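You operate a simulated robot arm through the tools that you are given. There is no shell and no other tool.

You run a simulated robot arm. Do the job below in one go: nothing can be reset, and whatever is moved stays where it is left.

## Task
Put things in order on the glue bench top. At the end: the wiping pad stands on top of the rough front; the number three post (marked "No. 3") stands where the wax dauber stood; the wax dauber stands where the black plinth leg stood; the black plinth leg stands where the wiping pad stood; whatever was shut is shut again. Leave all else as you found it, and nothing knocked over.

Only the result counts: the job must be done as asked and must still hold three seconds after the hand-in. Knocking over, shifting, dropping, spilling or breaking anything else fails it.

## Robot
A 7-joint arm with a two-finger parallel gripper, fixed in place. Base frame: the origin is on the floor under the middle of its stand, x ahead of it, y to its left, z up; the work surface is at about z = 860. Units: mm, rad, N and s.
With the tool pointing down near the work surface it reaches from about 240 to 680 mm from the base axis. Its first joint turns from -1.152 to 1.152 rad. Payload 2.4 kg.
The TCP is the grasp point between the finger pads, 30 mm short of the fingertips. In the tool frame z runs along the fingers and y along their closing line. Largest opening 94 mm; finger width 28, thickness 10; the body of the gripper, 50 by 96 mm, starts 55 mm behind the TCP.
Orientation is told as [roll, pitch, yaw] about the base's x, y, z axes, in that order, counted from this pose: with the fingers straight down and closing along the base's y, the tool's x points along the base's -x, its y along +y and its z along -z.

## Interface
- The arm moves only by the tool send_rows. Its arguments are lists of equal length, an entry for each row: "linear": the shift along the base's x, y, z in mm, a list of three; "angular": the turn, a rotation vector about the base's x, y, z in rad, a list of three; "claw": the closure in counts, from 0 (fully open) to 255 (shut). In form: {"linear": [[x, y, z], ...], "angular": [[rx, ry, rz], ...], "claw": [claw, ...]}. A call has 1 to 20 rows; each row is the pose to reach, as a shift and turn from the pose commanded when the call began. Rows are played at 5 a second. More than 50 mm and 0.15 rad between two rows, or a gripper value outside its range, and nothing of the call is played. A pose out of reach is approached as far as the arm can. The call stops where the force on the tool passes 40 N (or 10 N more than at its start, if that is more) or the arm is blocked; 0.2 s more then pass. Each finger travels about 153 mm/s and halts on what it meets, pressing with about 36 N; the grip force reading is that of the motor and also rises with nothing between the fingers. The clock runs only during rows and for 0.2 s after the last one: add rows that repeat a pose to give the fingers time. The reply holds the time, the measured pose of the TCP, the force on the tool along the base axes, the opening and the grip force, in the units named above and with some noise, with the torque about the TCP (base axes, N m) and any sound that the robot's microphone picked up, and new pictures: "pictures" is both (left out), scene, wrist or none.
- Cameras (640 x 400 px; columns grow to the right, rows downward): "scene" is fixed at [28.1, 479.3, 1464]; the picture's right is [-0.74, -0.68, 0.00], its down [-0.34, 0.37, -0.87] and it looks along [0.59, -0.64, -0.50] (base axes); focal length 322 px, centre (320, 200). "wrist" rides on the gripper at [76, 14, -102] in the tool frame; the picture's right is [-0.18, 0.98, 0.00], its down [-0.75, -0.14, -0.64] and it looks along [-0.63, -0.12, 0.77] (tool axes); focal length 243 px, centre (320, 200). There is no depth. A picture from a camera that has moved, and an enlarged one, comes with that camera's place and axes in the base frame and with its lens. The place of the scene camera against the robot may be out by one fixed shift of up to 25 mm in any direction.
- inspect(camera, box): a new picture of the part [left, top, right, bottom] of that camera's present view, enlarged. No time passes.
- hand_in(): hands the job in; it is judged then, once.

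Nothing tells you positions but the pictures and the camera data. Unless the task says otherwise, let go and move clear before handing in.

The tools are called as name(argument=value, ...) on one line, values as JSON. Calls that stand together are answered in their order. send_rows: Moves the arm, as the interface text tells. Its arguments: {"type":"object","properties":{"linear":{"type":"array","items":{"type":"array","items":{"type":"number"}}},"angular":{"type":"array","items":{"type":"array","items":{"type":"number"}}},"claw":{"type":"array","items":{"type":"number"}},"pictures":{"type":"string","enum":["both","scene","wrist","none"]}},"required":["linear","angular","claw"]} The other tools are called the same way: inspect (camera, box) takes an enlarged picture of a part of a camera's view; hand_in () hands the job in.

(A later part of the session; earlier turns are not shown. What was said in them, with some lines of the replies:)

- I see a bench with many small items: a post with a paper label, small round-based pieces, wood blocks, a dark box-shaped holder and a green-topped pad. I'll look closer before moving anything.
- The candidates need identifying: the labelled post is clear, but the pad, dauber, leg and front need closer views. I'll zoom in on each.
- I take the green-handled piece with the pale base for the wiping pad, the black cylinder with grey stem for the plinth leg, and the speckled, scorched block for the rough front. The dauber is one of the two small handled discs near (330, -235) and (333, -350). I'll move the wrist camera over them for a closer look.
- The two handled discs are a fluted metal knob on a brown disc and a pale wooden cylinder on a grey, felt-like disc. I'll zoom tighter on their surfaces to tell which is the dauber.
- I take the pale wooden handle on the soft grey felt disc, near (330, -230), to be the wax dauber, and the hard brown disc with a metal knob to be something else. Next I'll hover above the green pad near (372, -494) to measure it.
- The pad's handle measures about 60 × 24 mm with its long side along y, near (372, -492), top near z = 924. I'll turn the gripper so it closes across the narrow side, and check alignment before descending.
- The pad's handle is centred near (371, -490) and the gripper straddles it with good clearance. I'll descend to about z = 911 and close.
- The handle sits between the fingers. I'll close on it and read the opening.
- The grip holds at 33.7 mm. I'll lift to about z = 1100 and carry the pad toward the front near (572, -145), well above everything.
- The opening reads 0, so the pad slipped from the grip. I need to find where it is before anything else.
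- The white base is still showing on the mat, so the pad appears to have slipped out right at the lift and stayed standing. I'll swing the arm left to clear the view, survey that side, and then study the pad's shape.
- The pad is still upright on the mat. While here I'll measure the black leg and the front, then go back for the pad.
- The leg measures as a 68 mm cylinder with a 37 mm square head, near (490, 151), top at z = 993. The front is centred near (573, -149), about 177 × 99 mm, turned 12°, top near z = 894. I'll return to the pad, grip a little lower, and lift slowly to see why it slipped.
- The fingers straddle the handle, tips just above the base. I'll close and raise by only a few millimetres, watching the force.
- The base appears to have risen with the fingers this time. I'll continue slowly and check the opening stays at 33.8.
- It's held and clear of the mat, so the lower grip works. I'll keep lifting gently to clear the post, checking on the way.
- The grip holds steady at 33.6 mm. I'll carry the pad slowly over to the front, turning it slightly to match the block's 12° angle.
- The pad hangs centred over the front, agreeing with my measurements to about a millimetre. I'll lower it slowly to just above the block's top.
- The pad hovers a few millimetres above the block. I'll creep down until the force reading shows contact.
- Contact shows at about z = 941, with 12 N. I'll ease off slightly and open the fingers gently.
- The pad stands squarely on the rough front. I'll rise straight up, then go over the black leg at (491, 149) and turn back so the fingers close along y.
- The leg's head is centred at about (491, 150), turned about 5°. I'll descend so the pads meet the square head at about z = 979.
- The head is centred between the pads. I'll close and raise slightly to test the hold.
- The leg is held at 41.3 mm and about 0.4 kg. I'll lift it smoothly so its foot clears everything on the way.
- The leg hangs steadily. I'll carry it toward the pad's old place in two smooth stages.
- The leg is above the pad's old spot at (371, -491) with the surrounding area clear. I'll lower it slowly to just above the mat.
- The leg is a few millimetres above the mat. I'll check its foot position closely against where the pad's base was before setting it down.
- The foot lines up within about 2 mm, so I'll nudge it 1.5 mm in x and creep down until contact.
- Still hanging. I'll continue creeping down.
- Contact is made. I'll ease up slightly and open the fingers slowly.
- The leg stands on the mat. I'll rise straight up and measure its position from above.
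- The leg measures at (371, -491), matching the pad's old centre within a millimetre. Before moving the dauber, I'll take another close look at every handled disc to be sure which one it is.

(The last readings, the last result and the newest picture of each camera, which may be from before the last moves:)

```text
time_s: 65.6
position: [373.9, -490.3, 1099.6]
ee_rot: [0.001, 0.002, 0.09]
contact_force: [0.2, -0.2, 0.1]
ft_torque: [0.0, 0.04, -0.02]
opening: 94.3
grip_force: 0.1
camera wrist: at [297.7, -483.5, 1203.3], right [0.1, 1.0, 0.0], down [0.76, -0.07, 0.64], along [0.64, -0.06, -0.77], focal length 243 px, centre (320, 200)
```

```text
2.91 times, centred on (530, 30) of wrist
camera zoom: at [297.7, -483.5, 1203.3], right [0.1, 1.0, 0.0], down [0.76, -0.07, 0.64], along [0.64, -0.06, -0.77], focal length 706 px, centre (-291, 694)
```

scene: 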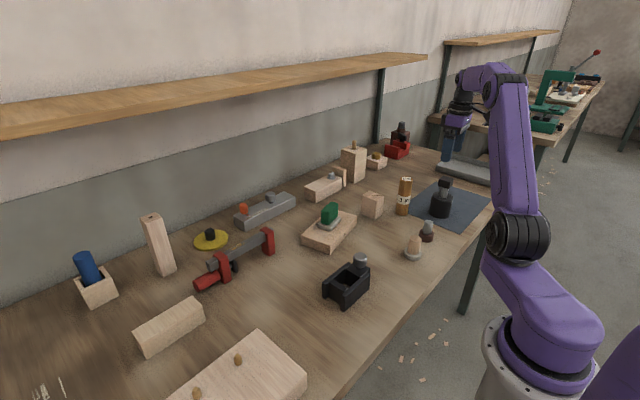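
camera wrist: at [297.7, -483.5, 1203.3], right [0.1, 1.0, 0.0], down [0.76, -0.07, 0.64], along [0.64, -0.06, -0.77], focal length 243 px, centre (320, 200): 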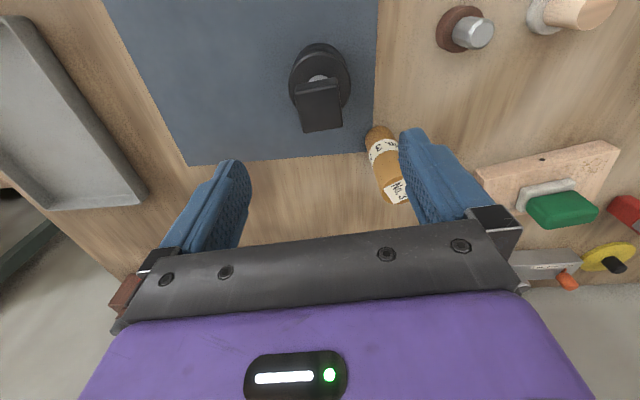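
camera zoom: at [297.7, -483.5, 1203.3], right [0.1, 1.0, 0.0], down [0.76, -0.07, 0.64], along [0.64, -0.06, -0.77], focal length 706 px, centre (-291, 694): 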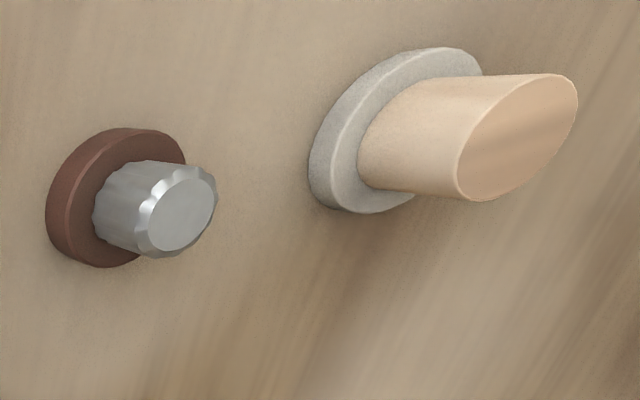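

I'm settled on the felt disc with the wooden handle as the dauber: the brown piece looks like a hard cabinet knob and the yellow disc like an abrasive disc. I'll move above the dauber at about (329, -229) and measure it.

send_rows(linear=[[-5, 33, 0], [-11, 65, -8], [-16, 98, -15], [-22, 131, -23], [-27, 164, -30], [-33, 196, -38], [-38, 229, -46], [-43.5, 261.7, -60], [-43.5, 261.7, -60]], angular=[[0, 0, -0.01], [0, 0, -0.02], [0, 0, -0.03], [0, 0, -0.045], [0, 0, -0.06], [0, 0, -0.07], [0, 0, -0.08], [0, 0, -0.09], [0, 0, -0.09]], claw=[0, 0, 0, 0, 0, 0, 0, 0, 0], pictures="both")

inspect(camera="wrist", box=[250, 40, 390, 140])

```text
time_s: 67.6
position: [330.5, -228.3, 1039.4]
ee_rot: [0.0, -0.001, 0.001]
contact_force: [0.5, 0.6, 0.0]
ft_torque: [0.01, -0.01, 0.03]
opening: 94.2
grip_force: 0.1
camera wrist: at [254.5, -214.4, 1142.1], right [0.18, 0.98, 0.0], down [0.75, -0.14, 0.64], along [0.63, -0.12, -0.77], focal length 243 px, centre (320, 200)
```

scene: 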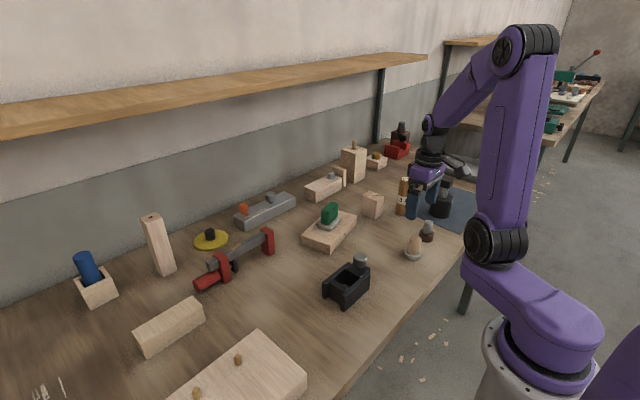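
wrist: 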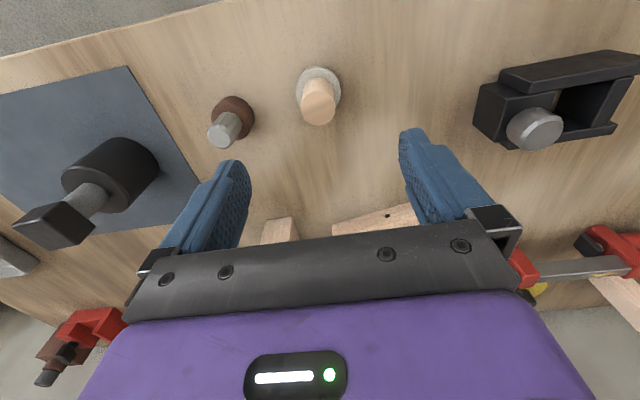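

```text
4.00 times, centred on (320, 90) of wrist
camera zoom: at [254.5, -214.4, 1142.1], right [0.18, 0.98, 0.0], down [0.75, -0.14, 0.64], along [0.63, -0.12, -0.77], focal length 970 px, centre (320, 640)
```

zoom: 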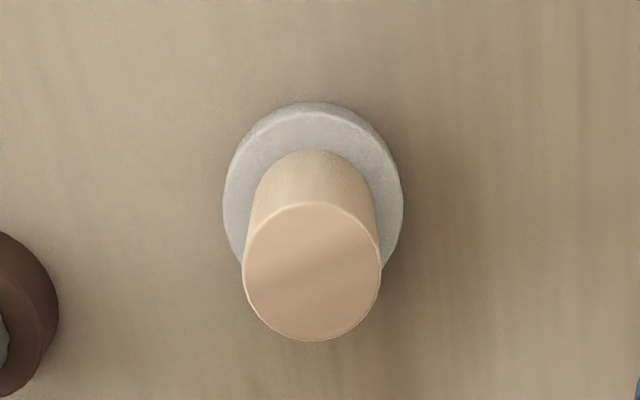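

The dauber is centred near (330, -230): handle about 32 mm across, top z = 919, disc top about z = 873. I'll descend to z = 906, with the tips just above the disc.

send_rows(linear=[[0, -0.7, -30], [0, -1.4, -65], [0, -1.4, -95], [0, -1.4, -115], [0, -1.4, -127], [0, -1.4, -133], [0, -1.4, -133]], angular=[[0, 0, 0], [0, 0, 0], [0, 0, 0], [0, 0, 0], [0, 0, 0], [0, 0, 0], [0, 0, 0]], claw=[0, 0, 0, 0, 0, 0, 0], pictures="both")

inspect(camera="wrist", box=[210, 80, 430, 240])

inspect(camera="scene", box=[370, 180, 460, 270])

```text
time_s: 69.2
position: [328.9, -229.6, 906.6]
ee_rot: [0.0, 0.001, 0.001]
contact_force: [0.1, 0.3, 0.0]
ft_torque: [0.01, 0.03, -0.02]
opening: 94.0
grip_force: 0.0
camera wrist: at [253.7, -215.9, 1009.9], right [0.18, 0.98, 0.0], down [0.75, -0.14, 0.64], along [0.63, -0.12, -0.77], focal length 243 px, centre (320, 200)
```

scene: 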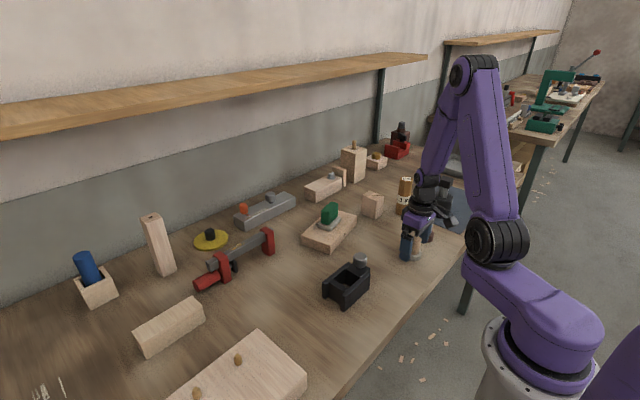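
wrist: 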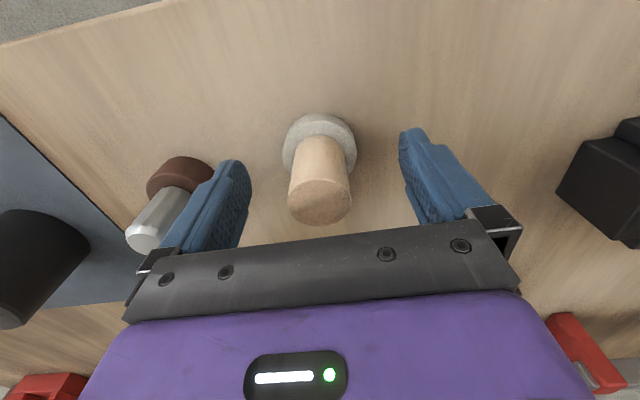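

```text
2.50 times, centred on (320, 160) of wrist
camera zoom: at [253.7, -215.9, 1009.9], right [0.18, 0.98, 0.0], down [0.75, -0.14, 0.64], along [0.63, -0.12, -0.77], focal length 606 px, centre (320, 300)
```

zoom: 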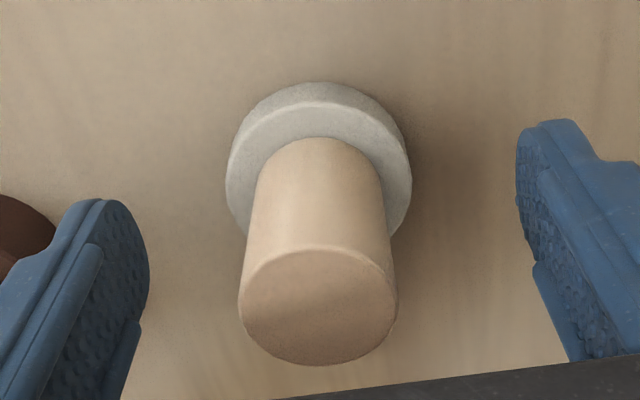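

```text
4.44 times, centred on (415, 225) of scene
camera zoom: at [28.1, 479.3, 1464.0], right [-0.74, -0.68, 0.0], down [-0.34, 0.37, -0.87], along [0.59, -0.64, -0.5], focal length 1430 px, centre (-102, 89)
```

zoom: 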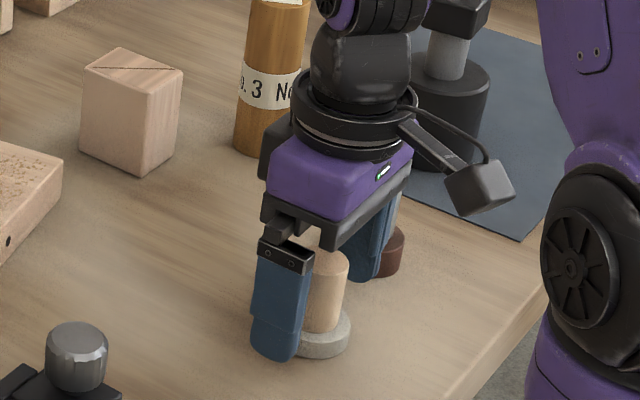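

Aligned. I'll close on the handle and raise gently.

send_rows(linear=[[0, 0, 0], [0, 0, 0], [0, 0, 0], [0, 0, 0], [0, 0, 0], [0, 0, 0.7], [0, 0, 1.5], [0, 0, 2.5], [0, 0, 4], [0, 0, 6], [0, 0, 8]], angular=[[0, 0, 0], [0, 0, 0], [0, 0, 0], [0, 0, 0], [0, 0, 0], [0, 0, 0], [0, 0, 0], [0, 0, 0], [0, 0, 0], [0, 0, 0], [0, 0, 0]], claw=[120, 200, 255, 255, 255, 255, 255, 255, 255, 255, 255], pictures="wrist")

inspect(camera="scene", box=[370, 180, 460, 270])

```text
time_s: 71.6
position: [329.1, -230.0, 915.3]
ee_rot: [-0.001, 0.0, -0.002]
contact_force: [0.3, 0.0, -1.0]
ft_torque: [-0.03, 0.01, 0.02]
opening: 30.4
grip_force: 35.9
camera wrist: at [254.1, -216.1, 1017.0], right [0.18, 0.98, 0.0], down [0.75, -0.14, 0.64], along [0.63, -0.12, -0.77], focal length 243 px, centre (320, 200)
```

wrist: 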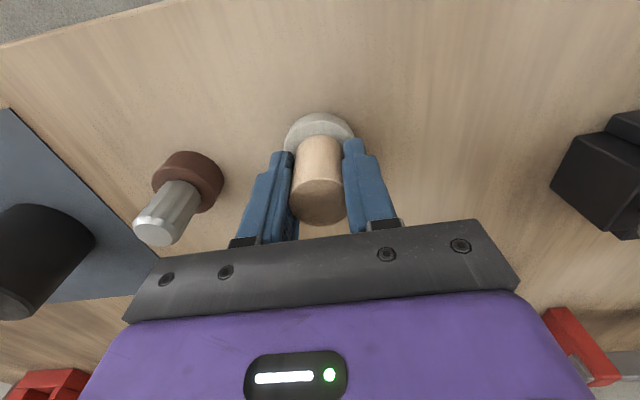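

```text
4.44 times, centred on (415, 225) of scene
camera zoom: at [28.1, 479.3, 1464.0], right [-0.74, -0.68, 0.0], down [-0.34, 0.37, -0.87], along [0.59, -0.64, -0.5], focal length 1430 px, centre (-102, 89)
```

zoom: 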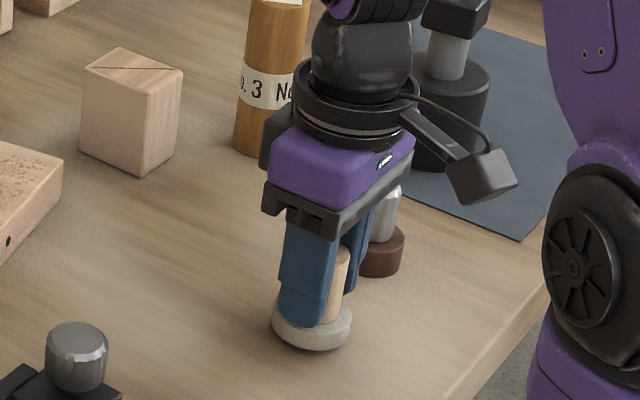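

The dauber is held at 30.4 mm. I'll lift it and carry it smoothly to the leg's old place.

send_rows(linear=[[0, 0, 2], [0, 0, 6], [0, 0, 12], [0, 0, 19], [0, 0, 27], [0, 0, 36], [0, 0, 46], [0, 0, 56], [0, 0, 66], [0, 0, 76], [0, 0, 86], [0, 0, 96], [0, 0, 105], [0, 0, 112], [0, 0, 118], [0, 0, 122], [0, 0, 125]], angular=[[0, 0, 0], [0, 0, 0], [0, 0, 0], [0, 0, 0], [0, 0, 0], [0, 0, 0], [0, 0, 0], [0, 0, 0], [0, 0, 0], [0, 0, 0], [0, 0, 0], [0, 0, 0], [0, 0, 0], [0, 0, 0], [0, 0, 0], [0, 0, 0], [0, 0, 0]], claw=[255, 255, 255, 255, 255, 255, 255, 255, 255, 255, 255, 255, 255, 255, 255, 255, 255], pictures="none")

send_rows(linear=[[1.6, 3.8, 0], [4.9, 11.4, 0], [9.7, 22.9, 0], [16.2, 38.1, 0], [24.2, 57.2, 0], [33.9, 80, 0], [45.2, 106.7, 0], [56.5, 133.4, 0], [67.8, 160, 0], [79.1, 186.7, 0], [90.4, 213.4, 0], [101.7, 240, 0], [113.1, 266.7, 0], [124.4, 293.4, 0], [135.7, 320, 0], [145.4, 342.9, 0], [153.4, 361.9, 0], [158.3, 373.4, 0], [161.5, 379, 0], [162, 381, 0]], angular=[[0, 0, 0], [0, 0, 0], [0, 0, 0], [0, 0, 0], [0, 0, 0], [0, 0, 0], [0, 0, 0], [0, 0, 0], [0, 0, 0], [0, 0, 0], [0, 0, 0], [0, 0, 0], [0, 0, 0], [0, 0, 0], [0, 0, 0], [0, 0, 0], [0, 0, 0], [0, 0, 0], [0, 0, 0], [0, 0, 0]], claw=[255, 255, 255, 255, 255, 255, 255, 255, 255, 255, 255, 255, 255, 255, 255, 255, 255, 255, 255, 255], pictures="both")

```text
time_s: 75.2
position: [329.0, -228.4, 1039.6]
ee_rot: [-0.002, 0.0, 0.0]
contact_force: [0.9, -0.3, 0.1]
ft_torque: [-0.02, 0.01, -0.02]
opening: 29.8
grip_force: 35.9
```

```text
time_s: 79.4
position: [491.1, 150.1, 1040.4]
ee_rot: [0.001, 0.001, 0.001]
contact_force: [-0.1, -0.4, 0.0]
ft_torque: [-0.02, 0.01, -0.04]
opening: 29.8
grip_force: 35.9
camera wrist: at [415.4, 164.8, 1142.3], right [0.18, 0.98, 0.0], down [0.75, -0.14, 0.64], along [0.63, -0.12, -0.77], focal length 243 px, centre (320, 200)
```

scene: 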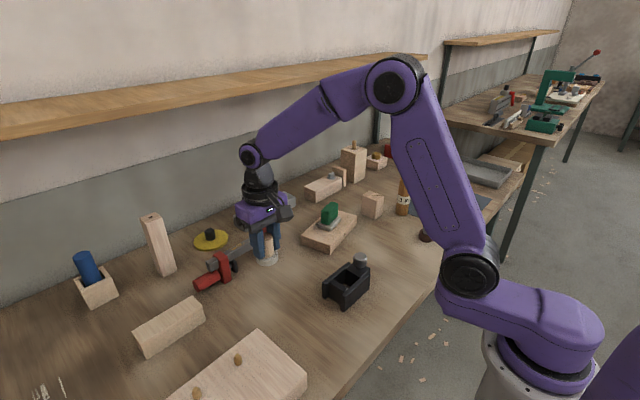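
wrist: 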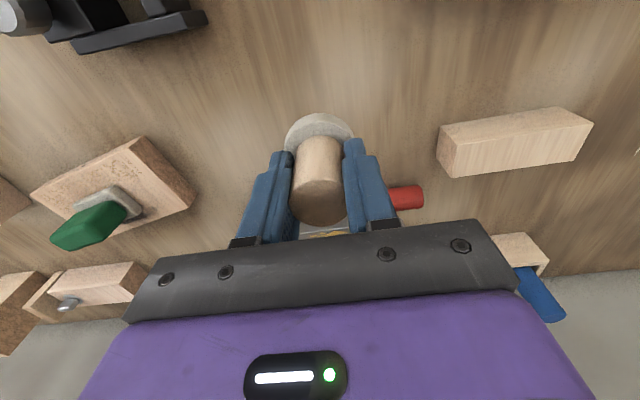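

The dauber hangs over (491, 150), where the leg stood. I'll lower it slowly to just above the bench.

send_rows(linear=[[0, 0, -2], [0, 0, -6], [0, 0, -12], [0, 0, -19], [0, 0, -27], [0, 0, -36], [0, 0, -46], [0, 0, -56], [0, 0, -66], [0, 0, -76], [0, 0, -86], [0, 0, -95], [0, 0, -103], [0, 0, -110], [0, 0, -116], [0, 0, -121], [0, 0, -125], [0, 0, -128], [0, 0, -130], [0, 0, -131]], angular=[[0, 0, 0], [0, 0, 0], [0, 0, 0], [0, 0, 0], [0, 0, 0], [0, 0, 0], [0, 0, 0], [0, 0, 0], [0, 0, 0], [0, 0, 0], [0, 0, 0], [0, 0, 0], [0, 0, 0], [0, 0, 0], [0, 0, 0], [0, 0, 0], [0, 0, 0], [0, 0, 0], [0, 0, 0], [0, 0, 0]], claw=[255, 255, 255, 255, 255, 255, 255, 255, 255, 255, 255, 255, 255, 255, 255, 255, 255, 255, 255, 255], pictures="both")

inspect(camera="scene", box=[230, 240, 310, 320])

```text
time_s: 83.6
position: [490.7, 150.4, 908.1]
ee_rot: [0.001, 0.0, 0.001]
contact_force: [0.3, -0.3, -0.9]
ft_torque: [0.0, -0.02, 0.0]
opening: 30.0
grip_force: 35.9
camera wrist: at [415.6, 164.3, 1010.6], right [0.18, 0.98, 0.0], down [0.75, -0.14, 0.64], along [0.63, -0.12, -0.77], focal length 243 px, centre (320, 200)
```

scene: 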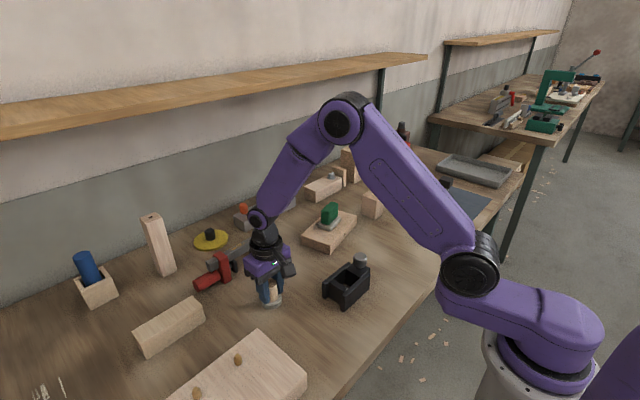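
wrist: 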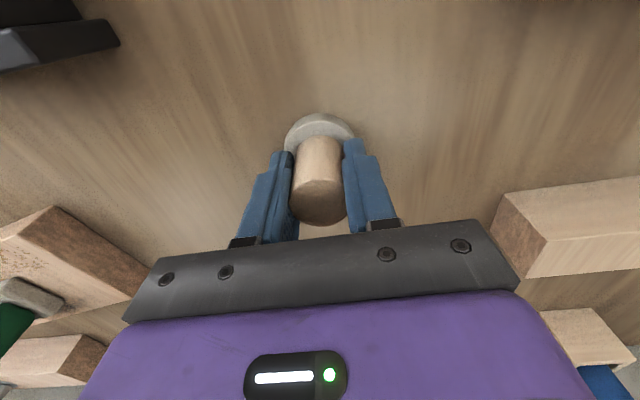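

```text
5.00 times, centred on (270, 280) of scene
camera zoom: at [28.1, 479.3, 1464.0], right [-0.74, -0.68, 0.0], down [-0.34, 0.37, -0.87], along [0.59, -0.64, -0.5], focal length 1609 px, centre (570, -200)
```

zoom: 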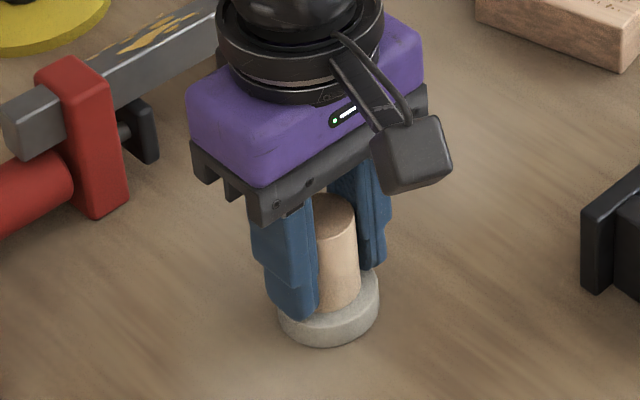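

It's in line with where the leg's foot was, within about 1–2 mm. I'll creep down to contact.

send_rows(linear=[[0, 0, -0.6], [0, 0, -1.2], [0, 0, -1.8], [0, 0, -2.4], [0, 0, -2.4]], angular=[[0, 0, 0], [0, 0, 0], [0, 0, 0], [0, 0, 0], [0, 0, 0]], claw=[255, 255, 255, 255, 255], pictures="none")

```text
time_s: 84.8
position: [490.6, 151.1, 906.8]
ee_rot: [0.002, -0.002, 0.0]
contact_force: [-9.2, -1.9, 34.2]
ft_torque: [-0.12, 0.38, 0.02]
opening: 30.1
grip_force: 36.4
```

Firm contact, a bit strong. I'll back off about 1.7 mm to relieve it, then open.

send_rows(linear=[[0, 0, 0.6], [0, 0, 1.2], [0, 0, 1.7], [0, 0, 1.7]], angular=[[0, 0, 0], [0, 0, 0], [0, 0, 0], [0, 0, 0]], claw=[255, 255, 255, 255], pictures="none")

```text
time_s: 85.8
position: [491.3, 150.6, 907.4]
ee_rot: [0.001, -0.002, 0.0]
contact_force: [2.6, 0.9, 5.6]
ft_torque: [0.0, -0.2, -0.04]
opening: 30.1
grip_force: 35.7
```

send_rows(linear=[[0, 0, 0], [0, 0, 0], [0, 0, 0], [0, 0, 0], [0, 0, 0], [0, 0, 10], [0, 0, 30], [0, 0, 65], [0, 0, 100], [0, 0, 130], [0, 0, 130]], angular=[[0, 0, 0], [0, 0, 0], [0, 0, 0], [0, 0, 0], [0, 0, 0], [0, 0, 0], [0, 0, 0], [0, 0, 0], [0, 0, 0], [0, 0, 0], [0, 0, 0]], claw=[160, 130, 90, 40, 0, 0, 0, 0, 0, 0, 0], pictures="both")

inspect(camera="wrist", box=[250, 40, 390, 140])

inspect(camera="scene", box=[230, 240, 310, 320])

```text
time_s: 88.2
position: [493.1, 149.0, 1038.2]
ee_rot: [0.0, 0.001, 0.0]
contact_force: [0.0, -0.3, -0.8]
ft_torque: [-0.01, -0.01, -0.02]
opening: 93.8
grip_force: 0.1
camera wrist: at [417.4, 162.0, 1140.6], right [0.18, 0.98, 0.0], down [0.75, -0.14, 0.64], along [0.63, -0.12, -0.77], focal length 243 px, centre (320, 200)
```

scene: 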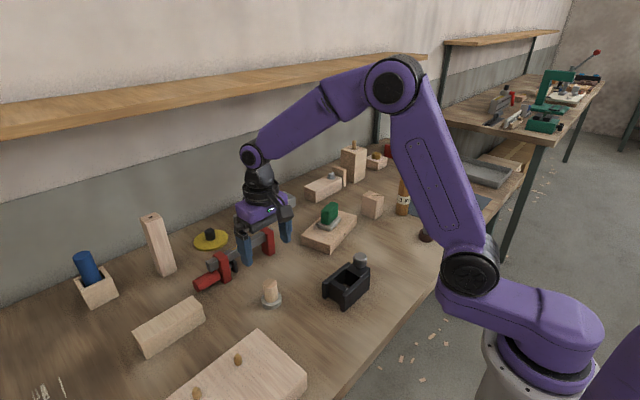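
wrist: 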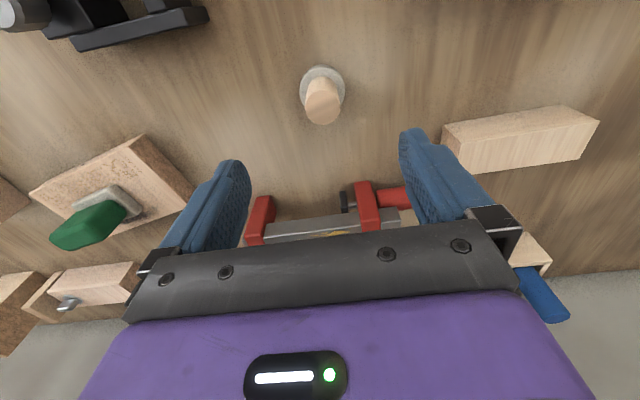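

```text
4.00 times, centred on (320, 90) of wrist
camera zoom: at [417.4, 162.0, 1140.6], right [0.18, 0.98, 0.0], down [0.75, -0.14, 0.64], along [0.63, -0.12, -0.77], focal length 970 px, centre (320, 640)
```

zoom: 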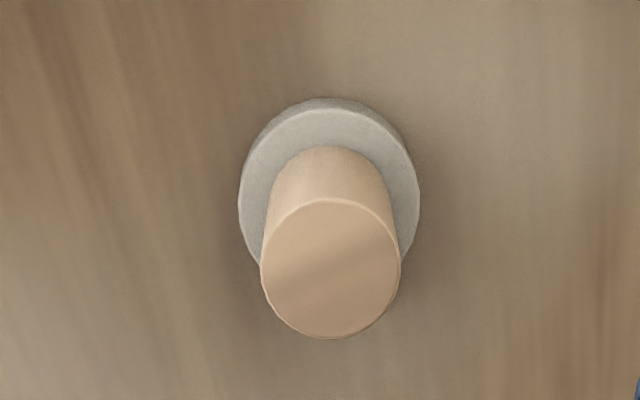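

```text
5.00 times, centred on (270, 280) of scene
camera zoom: at [28.1, 479.3, 1464.0], right [-0.74, -0.68, 0.0], down [-0.34, 0.37, -0.87], along [0.59, -0.64, -0.5], focal length 1609 px, centre (570, -200)
```

zoom: 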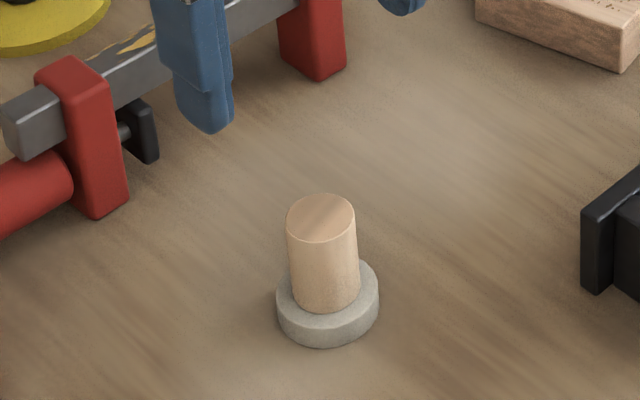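

The dauber stands at about (491, 151). Next I'll go above the No. 3 post near (468, -418), turning so the fingers close along x, clear of the cube and the leg.

send_rows(linear=[[-2, -44, 15], [-4, -88, 30], [-5, -131, 45], [-7, -175, 60], [-9, -219, 71], [-11, -262, 71], [-12, -306, 71], [-14, -350, 71], [-16, -393, 71], [-18, -437, 71], [-19, -481, 71], [-21, -525, 71], [-23, -568, 71], [-23, -568, 71]], angular=[[0, 0, -0.115], [0, 0, -0.23], [0, 0, -0.346], [0, 0, -0.461], [0, 0, -0.577], [0, 0, -0.692], [0, 0, -0.807], [0, 0, -0.923], [0, 0, -1.038], [0, 0, -1.154], [0, 0, -1.269], [0, 0, -1.384], [0, 0, -1.5], [0, 0, -1.5]], claw=[0, 0, 0, 0, 0, 0, 0, 0, 0, 0, 0, 0, 0, 0], pictures="both")

inspect(camera="wrist", box=[240, 30, 400, 150])

```text
time_s: 91.2
position: [469.8, -418.8, 1110.3]
ee_rot: [-0.001, 0.0, -1.501]
contact_force: [0.2, -0.6, 0.0]
ft_torque: [0.02, 0.02, 0.01]
opening: 93.8
grip_force: 0.1
camera wrist: at [479.0, -342.2, 1211.9], right [0.99, -0.12, 0.0], down [-0.09, -0.76, 0.64], along [-0.07, -0.64, -0.77], focal length 243 px, centre (320, 200)
```

scene: 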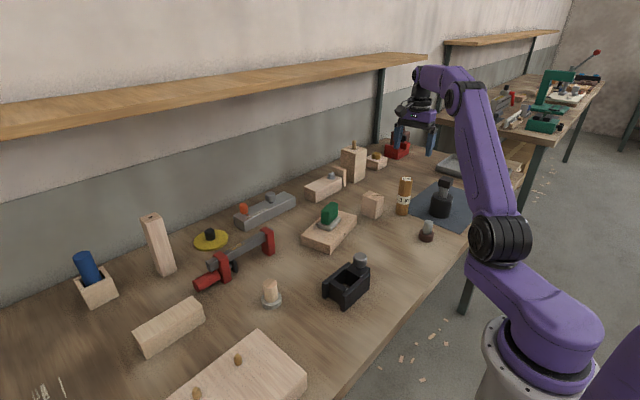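
wrist: 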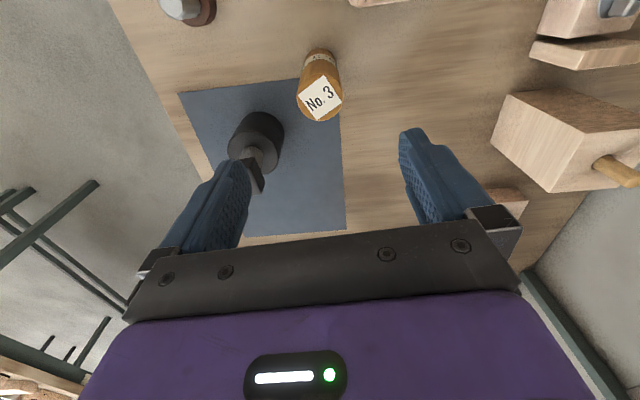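

```text
3.33 times, centred on (320, 90) of wrist
camera zoom: at [479.0, -342.2, 1211.9], right [0.99, -0.12, 0.0], down [-0.09, -0.76, 0.64], along [-0.07, -0.64, -0.77], focal length 809 px, centre (320, 567)
```

zoom: 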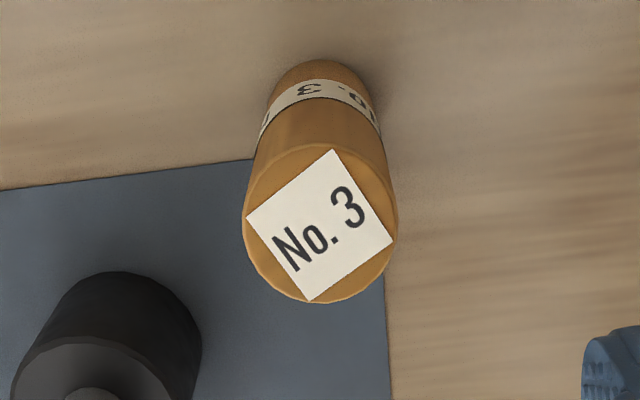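

The post is about 43 mm across, centred near (471, -411), top near z = 982. I'll shift over it and descend to z = 938.

send_rows(linear=[[1.4, 6.9, 0], [1.4, 6.9, -30], [1.4, 6.9, -70], [1.4, 6.9, -110], [1.4, 6.9, -140], [1.4, 6.9, -160], [1.4, 6.9, -172], [1.4, 6.9, -172]], angular=[[0, 0, 0], [0, 0, 0], [0, 0, 0], [0, 0, 0], [0, 0, 0], [0, 0, 0], [0, 0, 0], [0, 0, 0]], claw=[0, 0, 0, 0, 0, 0, 0, 0], pictures="both")

inspect(camera="scene", box=[360, 150, 460, 230])

```text
time_s: 93.0
position: [469.7, -409.7, 935.3]
ee_rot: [0.0, -0.001, -1.501]
contact_force: [0.1, 0.4, 0.4]
ft_torque: [0.04, 0.01, 0.03]
opening: 94.0
grip_force: 0.1
camera wrist: at [479.4, -333.9, 1038.8], right [0.99, -0.11, 0.0], down [-0.09, -0.76, 0.64], along [-0.07, -0.64, -0.77], focal length 243 px, centre (320, 200)
```

scene: 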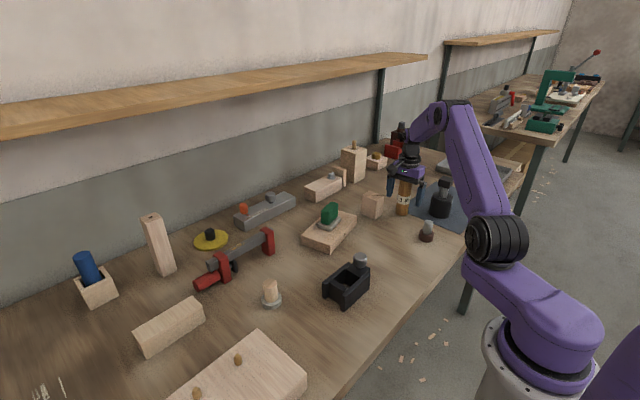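
wrist: 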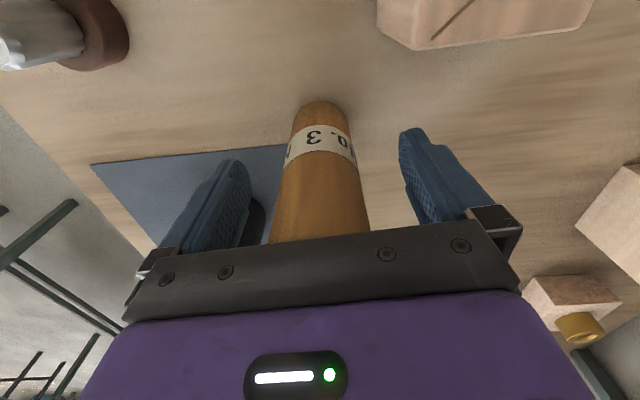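

```text
5.00 times, centred on (410, 190) of scene
camera zoom: at [28.1, 479.3, 1464.0], right [-0.74, -0.68, 0.0], down [-0.34, 0.37, -0.87], along [0.59, -0.64, -0.5], focal length 1609 px, centre (-130, 250)
```

zoom: 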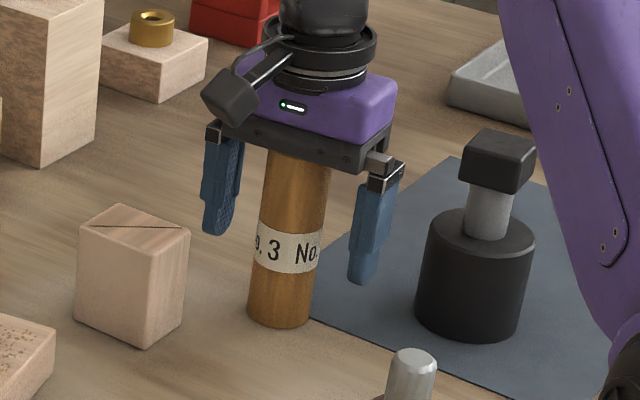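

The post sits well between the fingers. I'll close and raise gently.

send_rows(linear=[[0, 0, 0], [0, 0, 0], [0, 0, 0], [0, 0, 0], [0, 0, 0], [0, 0, 0.7], [0, 0, 1.5], [0, 0, 2.5], [0, 0, 4], [0, 0, 6], [0, 0, 8]], angular=[[0, 0, 0], [0, 0, 0], [0, 0, 0], [0, 0, 0], [0, 0, 0], [0, 0, 0], [0, 0, 0], [0, 0, 0], [0, 0, 0], [0, 0, 0], [0, 0, 0]], claw=[100, 180, 255, 255, 255, 255, 255, 255, 255, 255, 255], pictures="wrist")

inspect(camera="scene", box=[360, 150, 460, 230])

```text
time_s: 95.4
position: [469.5, -409.4, 944.8]
ee_rot: [0.0, -0.002, -1.501]
contact_force: [-1.0, 0.3, -1.3]
ft_torque: [-0.01, -0.02, -0.02]
opening: 40.8
grip_force: 36.0
camera wrist: at [479.5, -333.7, 1047.2], right [0.99, -0.11, 0.0], down [-0.09, -0.76, 0.64], along [-0.07, -0.64, -0.77], focal length 243 px, centre (320, 200)
```

wrist: 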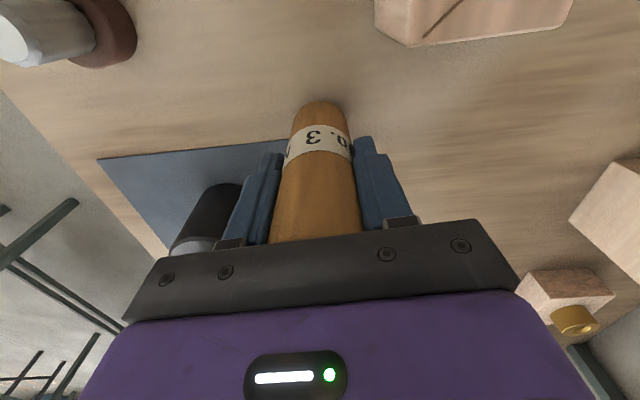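

```text
5.00 times, centred on (410, 190) of scene
camera zoom: at [28.1, 479.3, 1464.0], right [-0.74, -0.68, 0.0], down [-0.34, 0.37, -0.87], along [0.59, -0.64, -0.5], focal length 1609 px, centre (-130, 250)
```

zoom: 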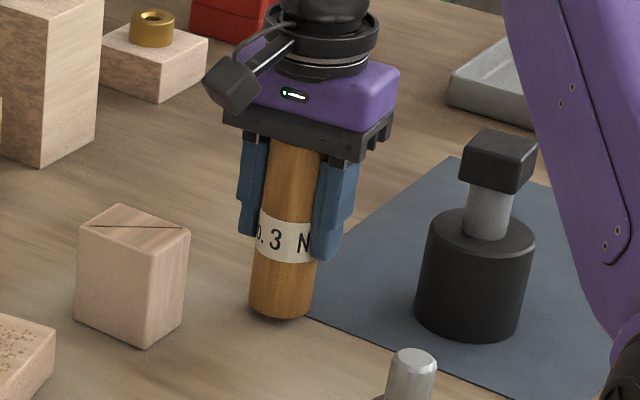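

The post is held at 40.8 mm and clear. I'll lift it and carry it to the dauber's old place at (330, -230).

send_rows(linear=[[0, 0, 2], [0, 0, 6], [0, 0, 12], [0, 0, 19], [0, 0, 27], [0, 0, 36], [0, 0, 46], [0, 0, 56], [0, 0, 66], [0, 0, 75], [0, 0, 83], [0, 0, 90], [0, 0, 95], [0, 0, 98], [0, 0, 100]], angular=[[0, 0, 0], [0, 0, 0], [0, 0, 0], [0, 0, 0], [0, 0, 0], [0, 0, 0], [0, 0, 0], [0, 0, 0], [0, 0, 0], [0, 0, 0], [0, 0, 0], [0, 0, 0], [0, 0, 0], [0, 0, 0], [0, 0, 0]], claw=[255, 255, 255, 255, 255, 255, 255, 255, 255, 255, 255, 255, 255, 255, 255], pictures="none")

send_rows(linear=[[-1.4, 1.8, 0], [-4.2, 5.4, 0], [-8.4, 10.8, 0], [-14, 18, 0], [-22.4, 28.8, 0], [-32.2, 41.4, 0], [-43.4, 55.8, 0], [-54.6, 70.2, 0], [-65.8, 84.6, 0], [-77, 99, 0], [-88.2, 113.4, 0], [-99.4, 127.8, 0], [-109.2, 140.4, 0], [-117.6, 151.2, 0], [-124.6, 160.2, 0], [-130.2, 167.4, 0], [-134.4, 172.8, 0], [-137.2, 176.4, 0], [-139.2, 179, 0], [-140, 180, 0]], angular=[[0, 0, 0], [0, 0, 0], [0, 0, 0], [0, 0, 0], [0, 0, 0], [0, 0, 0], [0, 0, 0], [0, 0, 0], [0, 0, 0], [0, 0, 0], [0, 0, 0], [0, 0, 0], [0, 0, 0], [0, 0, 0], [0, 0, 0], [0, 0, 0], [0, 0, 0], [0, 0, 0], [0, 0, 0], [0, 0, 0]], claw=[255, 255, 255, 255, 255, 255, 255, 255, 255, 255, 255, 255, 255, 255, 255, 255, 255, 255, 255, 255], pictures="both")

inspect(camera="wrist", box=[240, 60, 400, 180])

```text
time_s: 98.6
position: [469.1, -410.0, 1045.5]
ee_rot: [-0.001, 0.0, -1.5]
contact_force: [0.0, 0.5, -2.4]
ft_torque: [-0.02, 0.01, 0.03]
opening: 40.8
grip_force: 36.2
```

```text
time_s: 102.8
position: [329.2, -228.5, 1044.9]
ee_rot: [0.0, 0.001, -1.5]
contact_force: [0.0, -1.1, -0.8]
ft_torque: [0.0, 0.01, -0.02]
opening: 40.9
grip_force: 36.0
camera wrist: at [339.7, -153.6, 1147.5], right [0.99, -0.11, 0.0], down [-0.09, -0.76, 0.64], along [-0.07, -0.64, -0.77], focal length 243 px, centre (320, 200)
```

scene: 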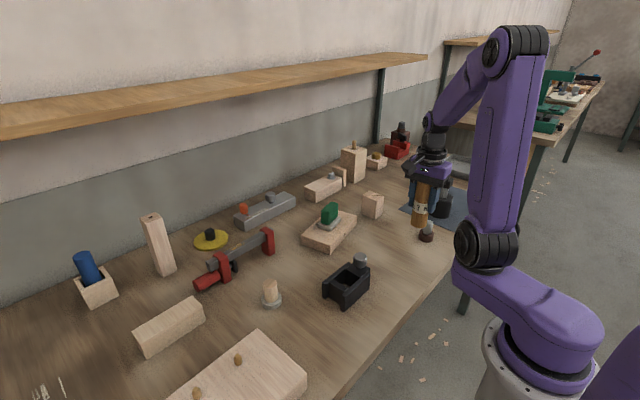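
wrist: 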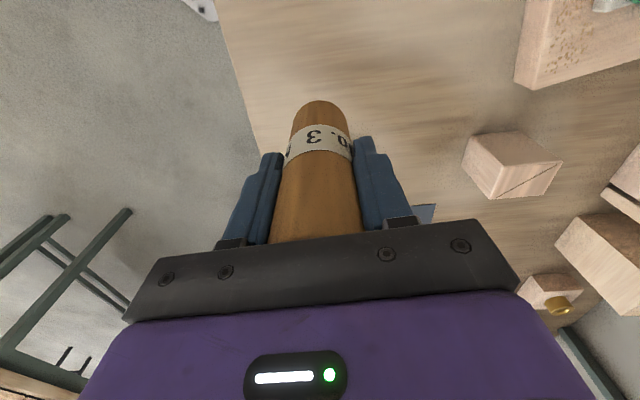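

```text
3.33 times, centred on (320, 120) of wrist
camera zoom: at [339.7, -153.6, 1147.5], right [0.99, -0.11, 0.0], down [-0.09, -0.76, 0.64], along [-0.07, -0.64, -0.77], focal length 809 px, centre (320, 467)
```

zoom: 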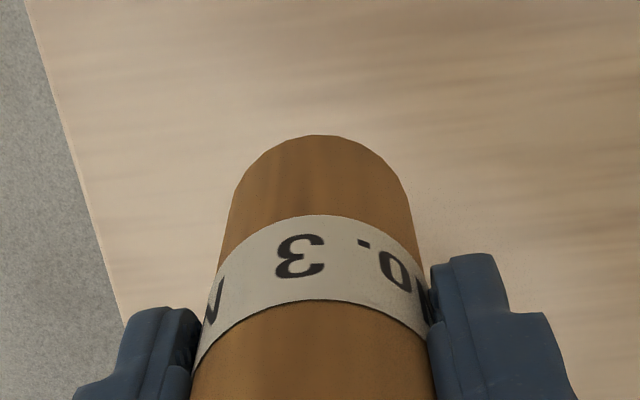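

The post hangs over the dauber's old spot, within about a millimetre. I'll lower it slowly to just above the bench.

send_rows(linear=[[-0.5, 0, -2], [-0.5, 0, -6], [-0.5, 0, -12], [-0.5, 0, -19], [-0.5, 0, -27], [-0.5, 0, -36], [-0.5, 0, -46], [-0.5, 0, -56], [-0.5, 0, -66], [-0.5, 0, -75], [-0.5, 0, -83], [-0.5, 0, -90], [-0.5, 0, -95], [-0.5, 0, -99], [-0.5, 0, -102], [-0.5, 0, -104], [-0.5, 0, -105]], angular=[[0, 0, 0], [0, 0, 0], [0, 0, 0], [0, 0, 0], [0, 0, 0], [0, 0, 0], [0, 0, 0], [0, 0, 0], [0, 0, 0], [0, 0, 0], [0, 0, 0], [0, 0, 0], [0, 0, 0], [0, 0, 0], [0, 0, 0], [0, 0, 0], [0, 0, 0]], claw=[255, 255, 255, 255, 255, 255, 255, 255, 255, 255, 255, 255, 255, 255, 255, 255, 255], pictures="both")

inspect(camera="scene", box=[370, 180, 460, 270])

```text
time_s: 106.4
position: [328.0, -229.9, 939.8]
ee_rot: [0.0, 0.001, -1.5]
contact_force: [0.9, 0.1, -1.0]
ft_torque: [-0.02, 0.03, 0.02]
opening: 40.9
grip_force: 35.5
camera wrist: at [338.0, -153.7, 1041.9], right [0.99, -0.11, 0.0], down [-0.09, -0.76, 0.64], along [-0.07, -0.64, -0.77], focal length 243 px, centre (320, 200)
```

scene: 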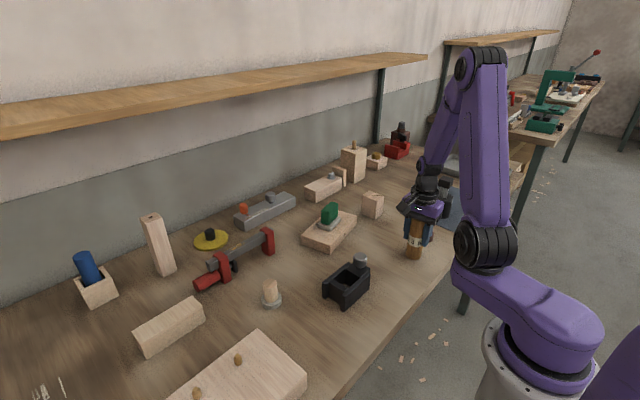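
wrist: 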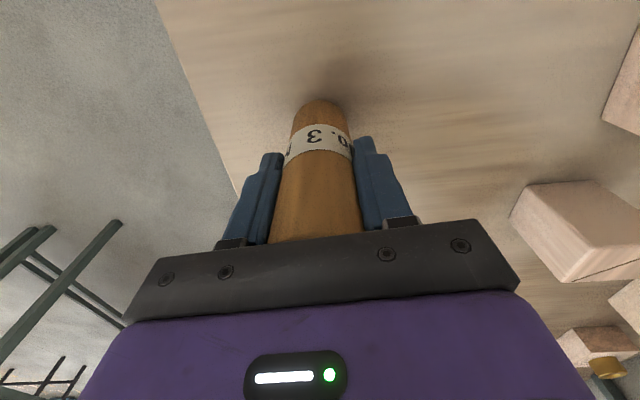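

```text
4.44 times, centred on (415, 225) of scene
camera zoom: at [28.1, 479.3, 1464.0], right [-0.74, -0.68, 0.0], down [-0.34, 0.37, -0.87], along [0.59, -0.64, -0.5], focal length 1430 px, centre (-102, 89)
```

zoom: 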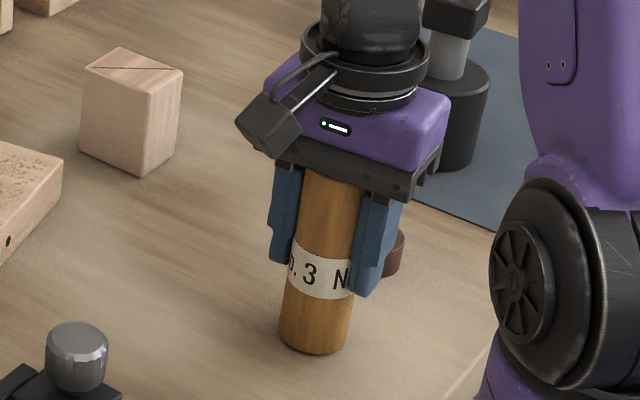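

The post's foot is in line with the dauber's old base within a couple of millimetres. I'll creep down to contact.

send_rows(linear=[[0, 0, -0.6], [0, 0, -1.2], [0, 0, -1.8], [0, 0, -2.3], [0, 0, -2.3]], angular=[[0, 0, 0], [0, 0, 0], [0, 0, 0], [0, 0, 0], [0, 0, 0]], claw=[255, 255, 255, 255, 255], pictures="none")

```text
time_s: 107.6
position: [328.5, -229.5, 937.3]
ee_rot: [0.001, -0.001, -1.5]
contact_force: [-0.4, -0.6, -0.2]
ft_torque: [0.0, 0.03, 0.0]
opening: 40.8
grip_force: 36.0
```

send_rows(linear=[[0, 0, -0.5], [0, 0, -1], [0, 0, -1]], angular=[[0, 0, 0], [0, 0, 0], [0, 0, 0]], claw=[255, 255, 255], pictures="none")

```text
time_s: 108.4
position: [328.0, -229.9, 937.1]
ee_rot: [0.003, 0.0, -1.499]
contact_force: [-6.1, 4.6, 36.5]
ft_torque: [0.14, 0.72, 0.02]
opening: 41.2
grip_force: 36.0
```

Firm contact. I'll back off slightly to relieve the load, then release.

send_rows(linear=[[0, 0, 0.4], [0, 0, 0.8], [0, 0, 0.8]], angular=[[0, 0, 0], [0, 0, 0], [0, 0, 0]], claw=[255, 255, 255], pictures="none")

```text
time_s: 109.2
position: [328.6, -230.1, 937.8]
ee_rot: [0.001, 0.001, -1.498]
contact_force: [0.4, -0.7, -0.4]
ft_torque: [-0.04, 0.0, -0.04]
opening: 40.9
grip_force: 35.7
```

The load is relieved with the foot at the bench. I'll open slowly, then rise straight up.

send_rows(linear=[[0, 0, -0.2], [0, 0, -0.2], [0, 0, -0.2], [0, 0, -0.2], [0, 0, -0.2], [0, 0, -0.2]], angular=[[0, 0, 0], [0, 0, 0], [0, 0, 0], [0, 0, 0], [0, 0, 0], [0, 0, 0]], claw=[255, 130, 110, 70, 30, 0], pictures="both")

inspect(camera="scene", box=[370, 180, 460, 270])

```text
time_s: 110.6
position: [328.1, -229.7, 937.6]
ee_rot: [-0.001, 0.0, -1.5]
contact_force: [0.1, 0.0, 0.4]
ft_torque: [0.01, 0.05, 0.03]
opening: 93.8
grip_force: 0.1
camera wrist: at [338.3, -153.5, 1039.8], right [0.99, -0.11, 0.0], down [-0.09, -0.76, 0.64], along [-0.07, -0.64, -0.77], focal length 243 px, centre (320, 200)
```

scene: 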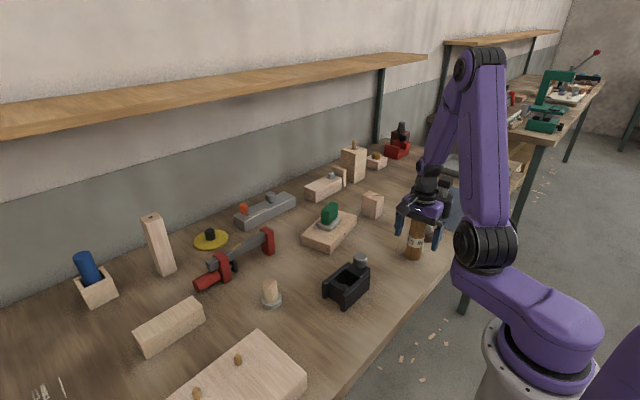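
wrist: 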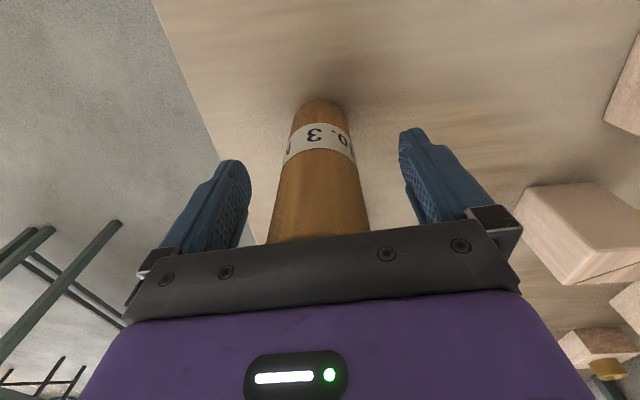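

```text
4.44 times, centred on (415, 225) of scene
camera zoom: at [28.1, 479.3, 1464.0], right [-0.74, -0.68, 0.0], down [-0.34, 0.37, -0.87], along [0.59, -0.64, -0.5], focal length 1430 px, centre (-102, 89)
```

zoom: 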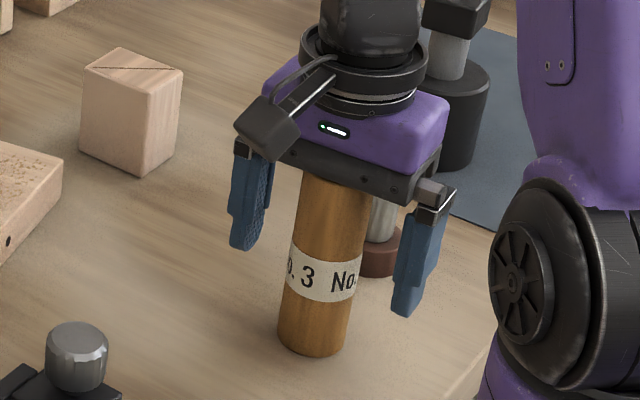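

The post stands free. I'll rise straight up, move back toward the starting pose, and check the whole bench.

send_rows(linear=[[0, 0, 5], [0, 0, 20], [0, 0, 50], [0, 0, 90], [0, 0, 130], [0, 0, 170], [5, 20, 200], [10, 42, 215], [15, 64, 225], [20, 86, 235], [25, 108, 240], [30, 130, 245], [35, 152, 245], [40, 174, 245], [45, 196, 245], [50, 212, 245], [55, 228, 245], [55, 228, 245]], angular=[[0, 0, 0], [0, 0, 0], [0, 0, 0], [0, 0, 0], [0, 0, 0], [0, 0, 0], [0, 0, 0.14], [0, 0, 0.28], [0, 0, 0.42], [0, 0, 0.56], [0, 0, 0.7], [0, 0, 0.84], [0, 0, 0.98], [0, 0, 1.12], [0, 0, 1.26], [0, 0, 1.38], [0, 0, 1.5], [0, 0, 1.5]], claw=[0, 0, 0, 0, 0, 0, 0, 0, 0, 0, 0, 0, 0, 0, 0, 0, 0, 0], pictures="both")

inspect(camera="scene", box=[320, 140, 500, 270])

inspect(camera="scene", box=[180, 160, 400, 320])

inspect(camera="wrist", box=[0, 0, 320, 200])

```text
time_s: 114.4
position: [383.9, -1.0, 1181.9]
ee_rot: [0.001, -0.001, 0.001]
contact_force: [-0.1, -0.8, -0.3]
ft_torque: [-0.03, 0.0, -0.02]
opening: 94.0
grip_force: 0.0
camera wrist: at [308.5, 11.2, 1285.0], right [0.18, 0.98, 0.0], down [0.75, -0.14, 0.64], along [0.63, -0.12, -0.77], focal length 243 px, centre (320, 200)
```

scene: 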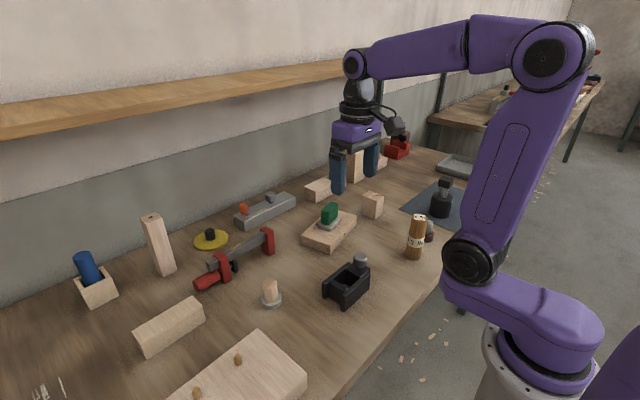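
wrist: 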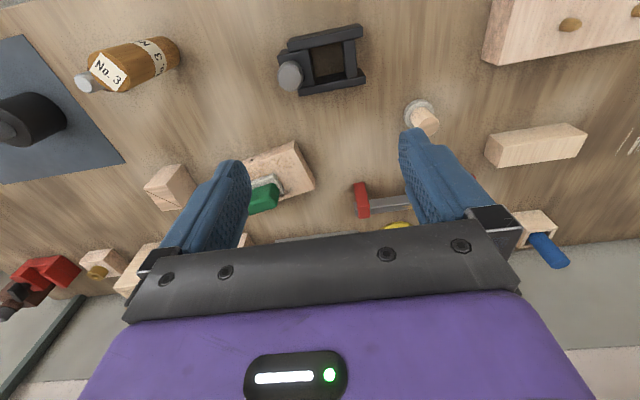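

```text
3.08 times, centred on (410, 205) of scene
camera zoom: at [28.1, 479.3, 1464.0], right [-0.74, -0.68, 0.0], down [-0.34, 0.37, -0.87], along [0.59, -0.64, -0.5], focal length 990 px, centre (43, 185)
```

zoom: 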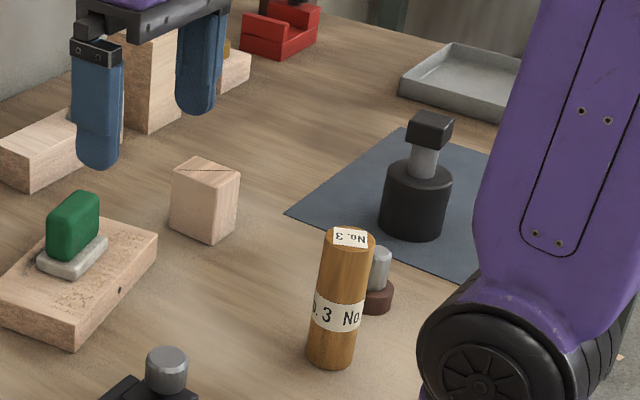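

```text
2.50 times, centred on (290, 240) of scene
camera zoom: at [28.1, 479.3, 1464.0], right [-0.74, -0.68, 0.0], down [-0.34, 0.37, -0.87], along [0.59, -0.64, -0.5], focal length 804 px, centre (395, 100)
```

zoom: 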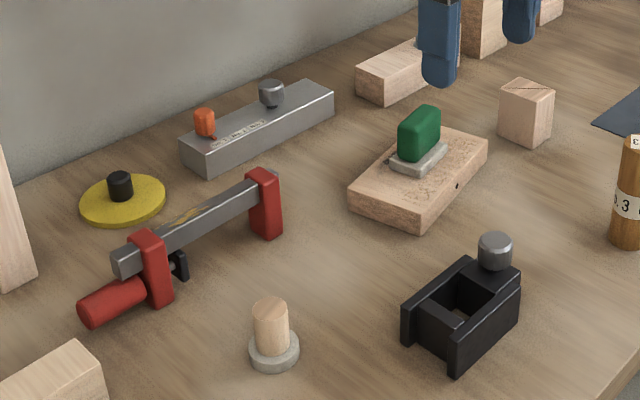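

```text
2.00 times, centred on (160, 100) of wrist
camera zoom: at [308.5, 11.2, 1285.0], right [0.18, 0.98, 0.0], down [0.75, -0.14, 0.64], along [0.63, -0.12, -0.77], focal length 485 px, centre (640, 400)
```

zoom: 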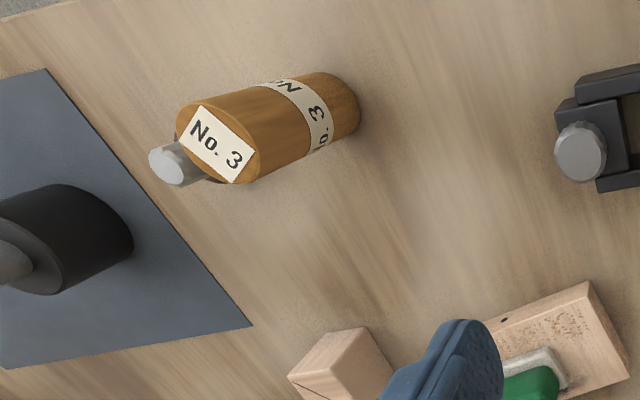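

Everything checks out:
- The wiping pad stands on the rough front.
- The black leg stands on the mat, where the pad was.
- The dauber stands where the leg was.
- The No. 3 post stands where the dauber was.

The other items look unmoved in the before-and-after pictures, I opened nothing, and the gripper is empty and clear. Which piece is the dauber is my own reading: I took it to be the wooden handle on the grey felt disc. I'm handing in.

hand_in()

```text
The job is handed in.
```

The job is handed in, and in the last pictures all four pieces stand upright in their new places:

| Item | Now stands | Offset from target |
|---|---|---|
| Wiping pad | on top of the rough front | centred on the block |
| Black plinth leg | where the wiping pad stood, on the mat | about 1 mm |
| Wax dauber | where the black leg stood | about 2 mm |
| No. 3 post | where the dauber stood | about 2 mm |

- **Which piece is which:** Only the No. 3 post is labelled, so I judged the rest by their looks. The dauber was the least certain. I took it to be the wooden handle on the grey felt disc, and left the metal knob on the brown disc alone. I took the speckled, scorched block to be the rough front.
- **The pad slipped once:** On the first lift the pad slid out of the gripper. It stayed upright and did not move on the mat, and a lower, slower grip then worked.
- **Everything else:** The other items look unmoved in the before-and-after pictures. I opened nothing, so there was nothing to shut. The gripper is empty and clear of the bench.
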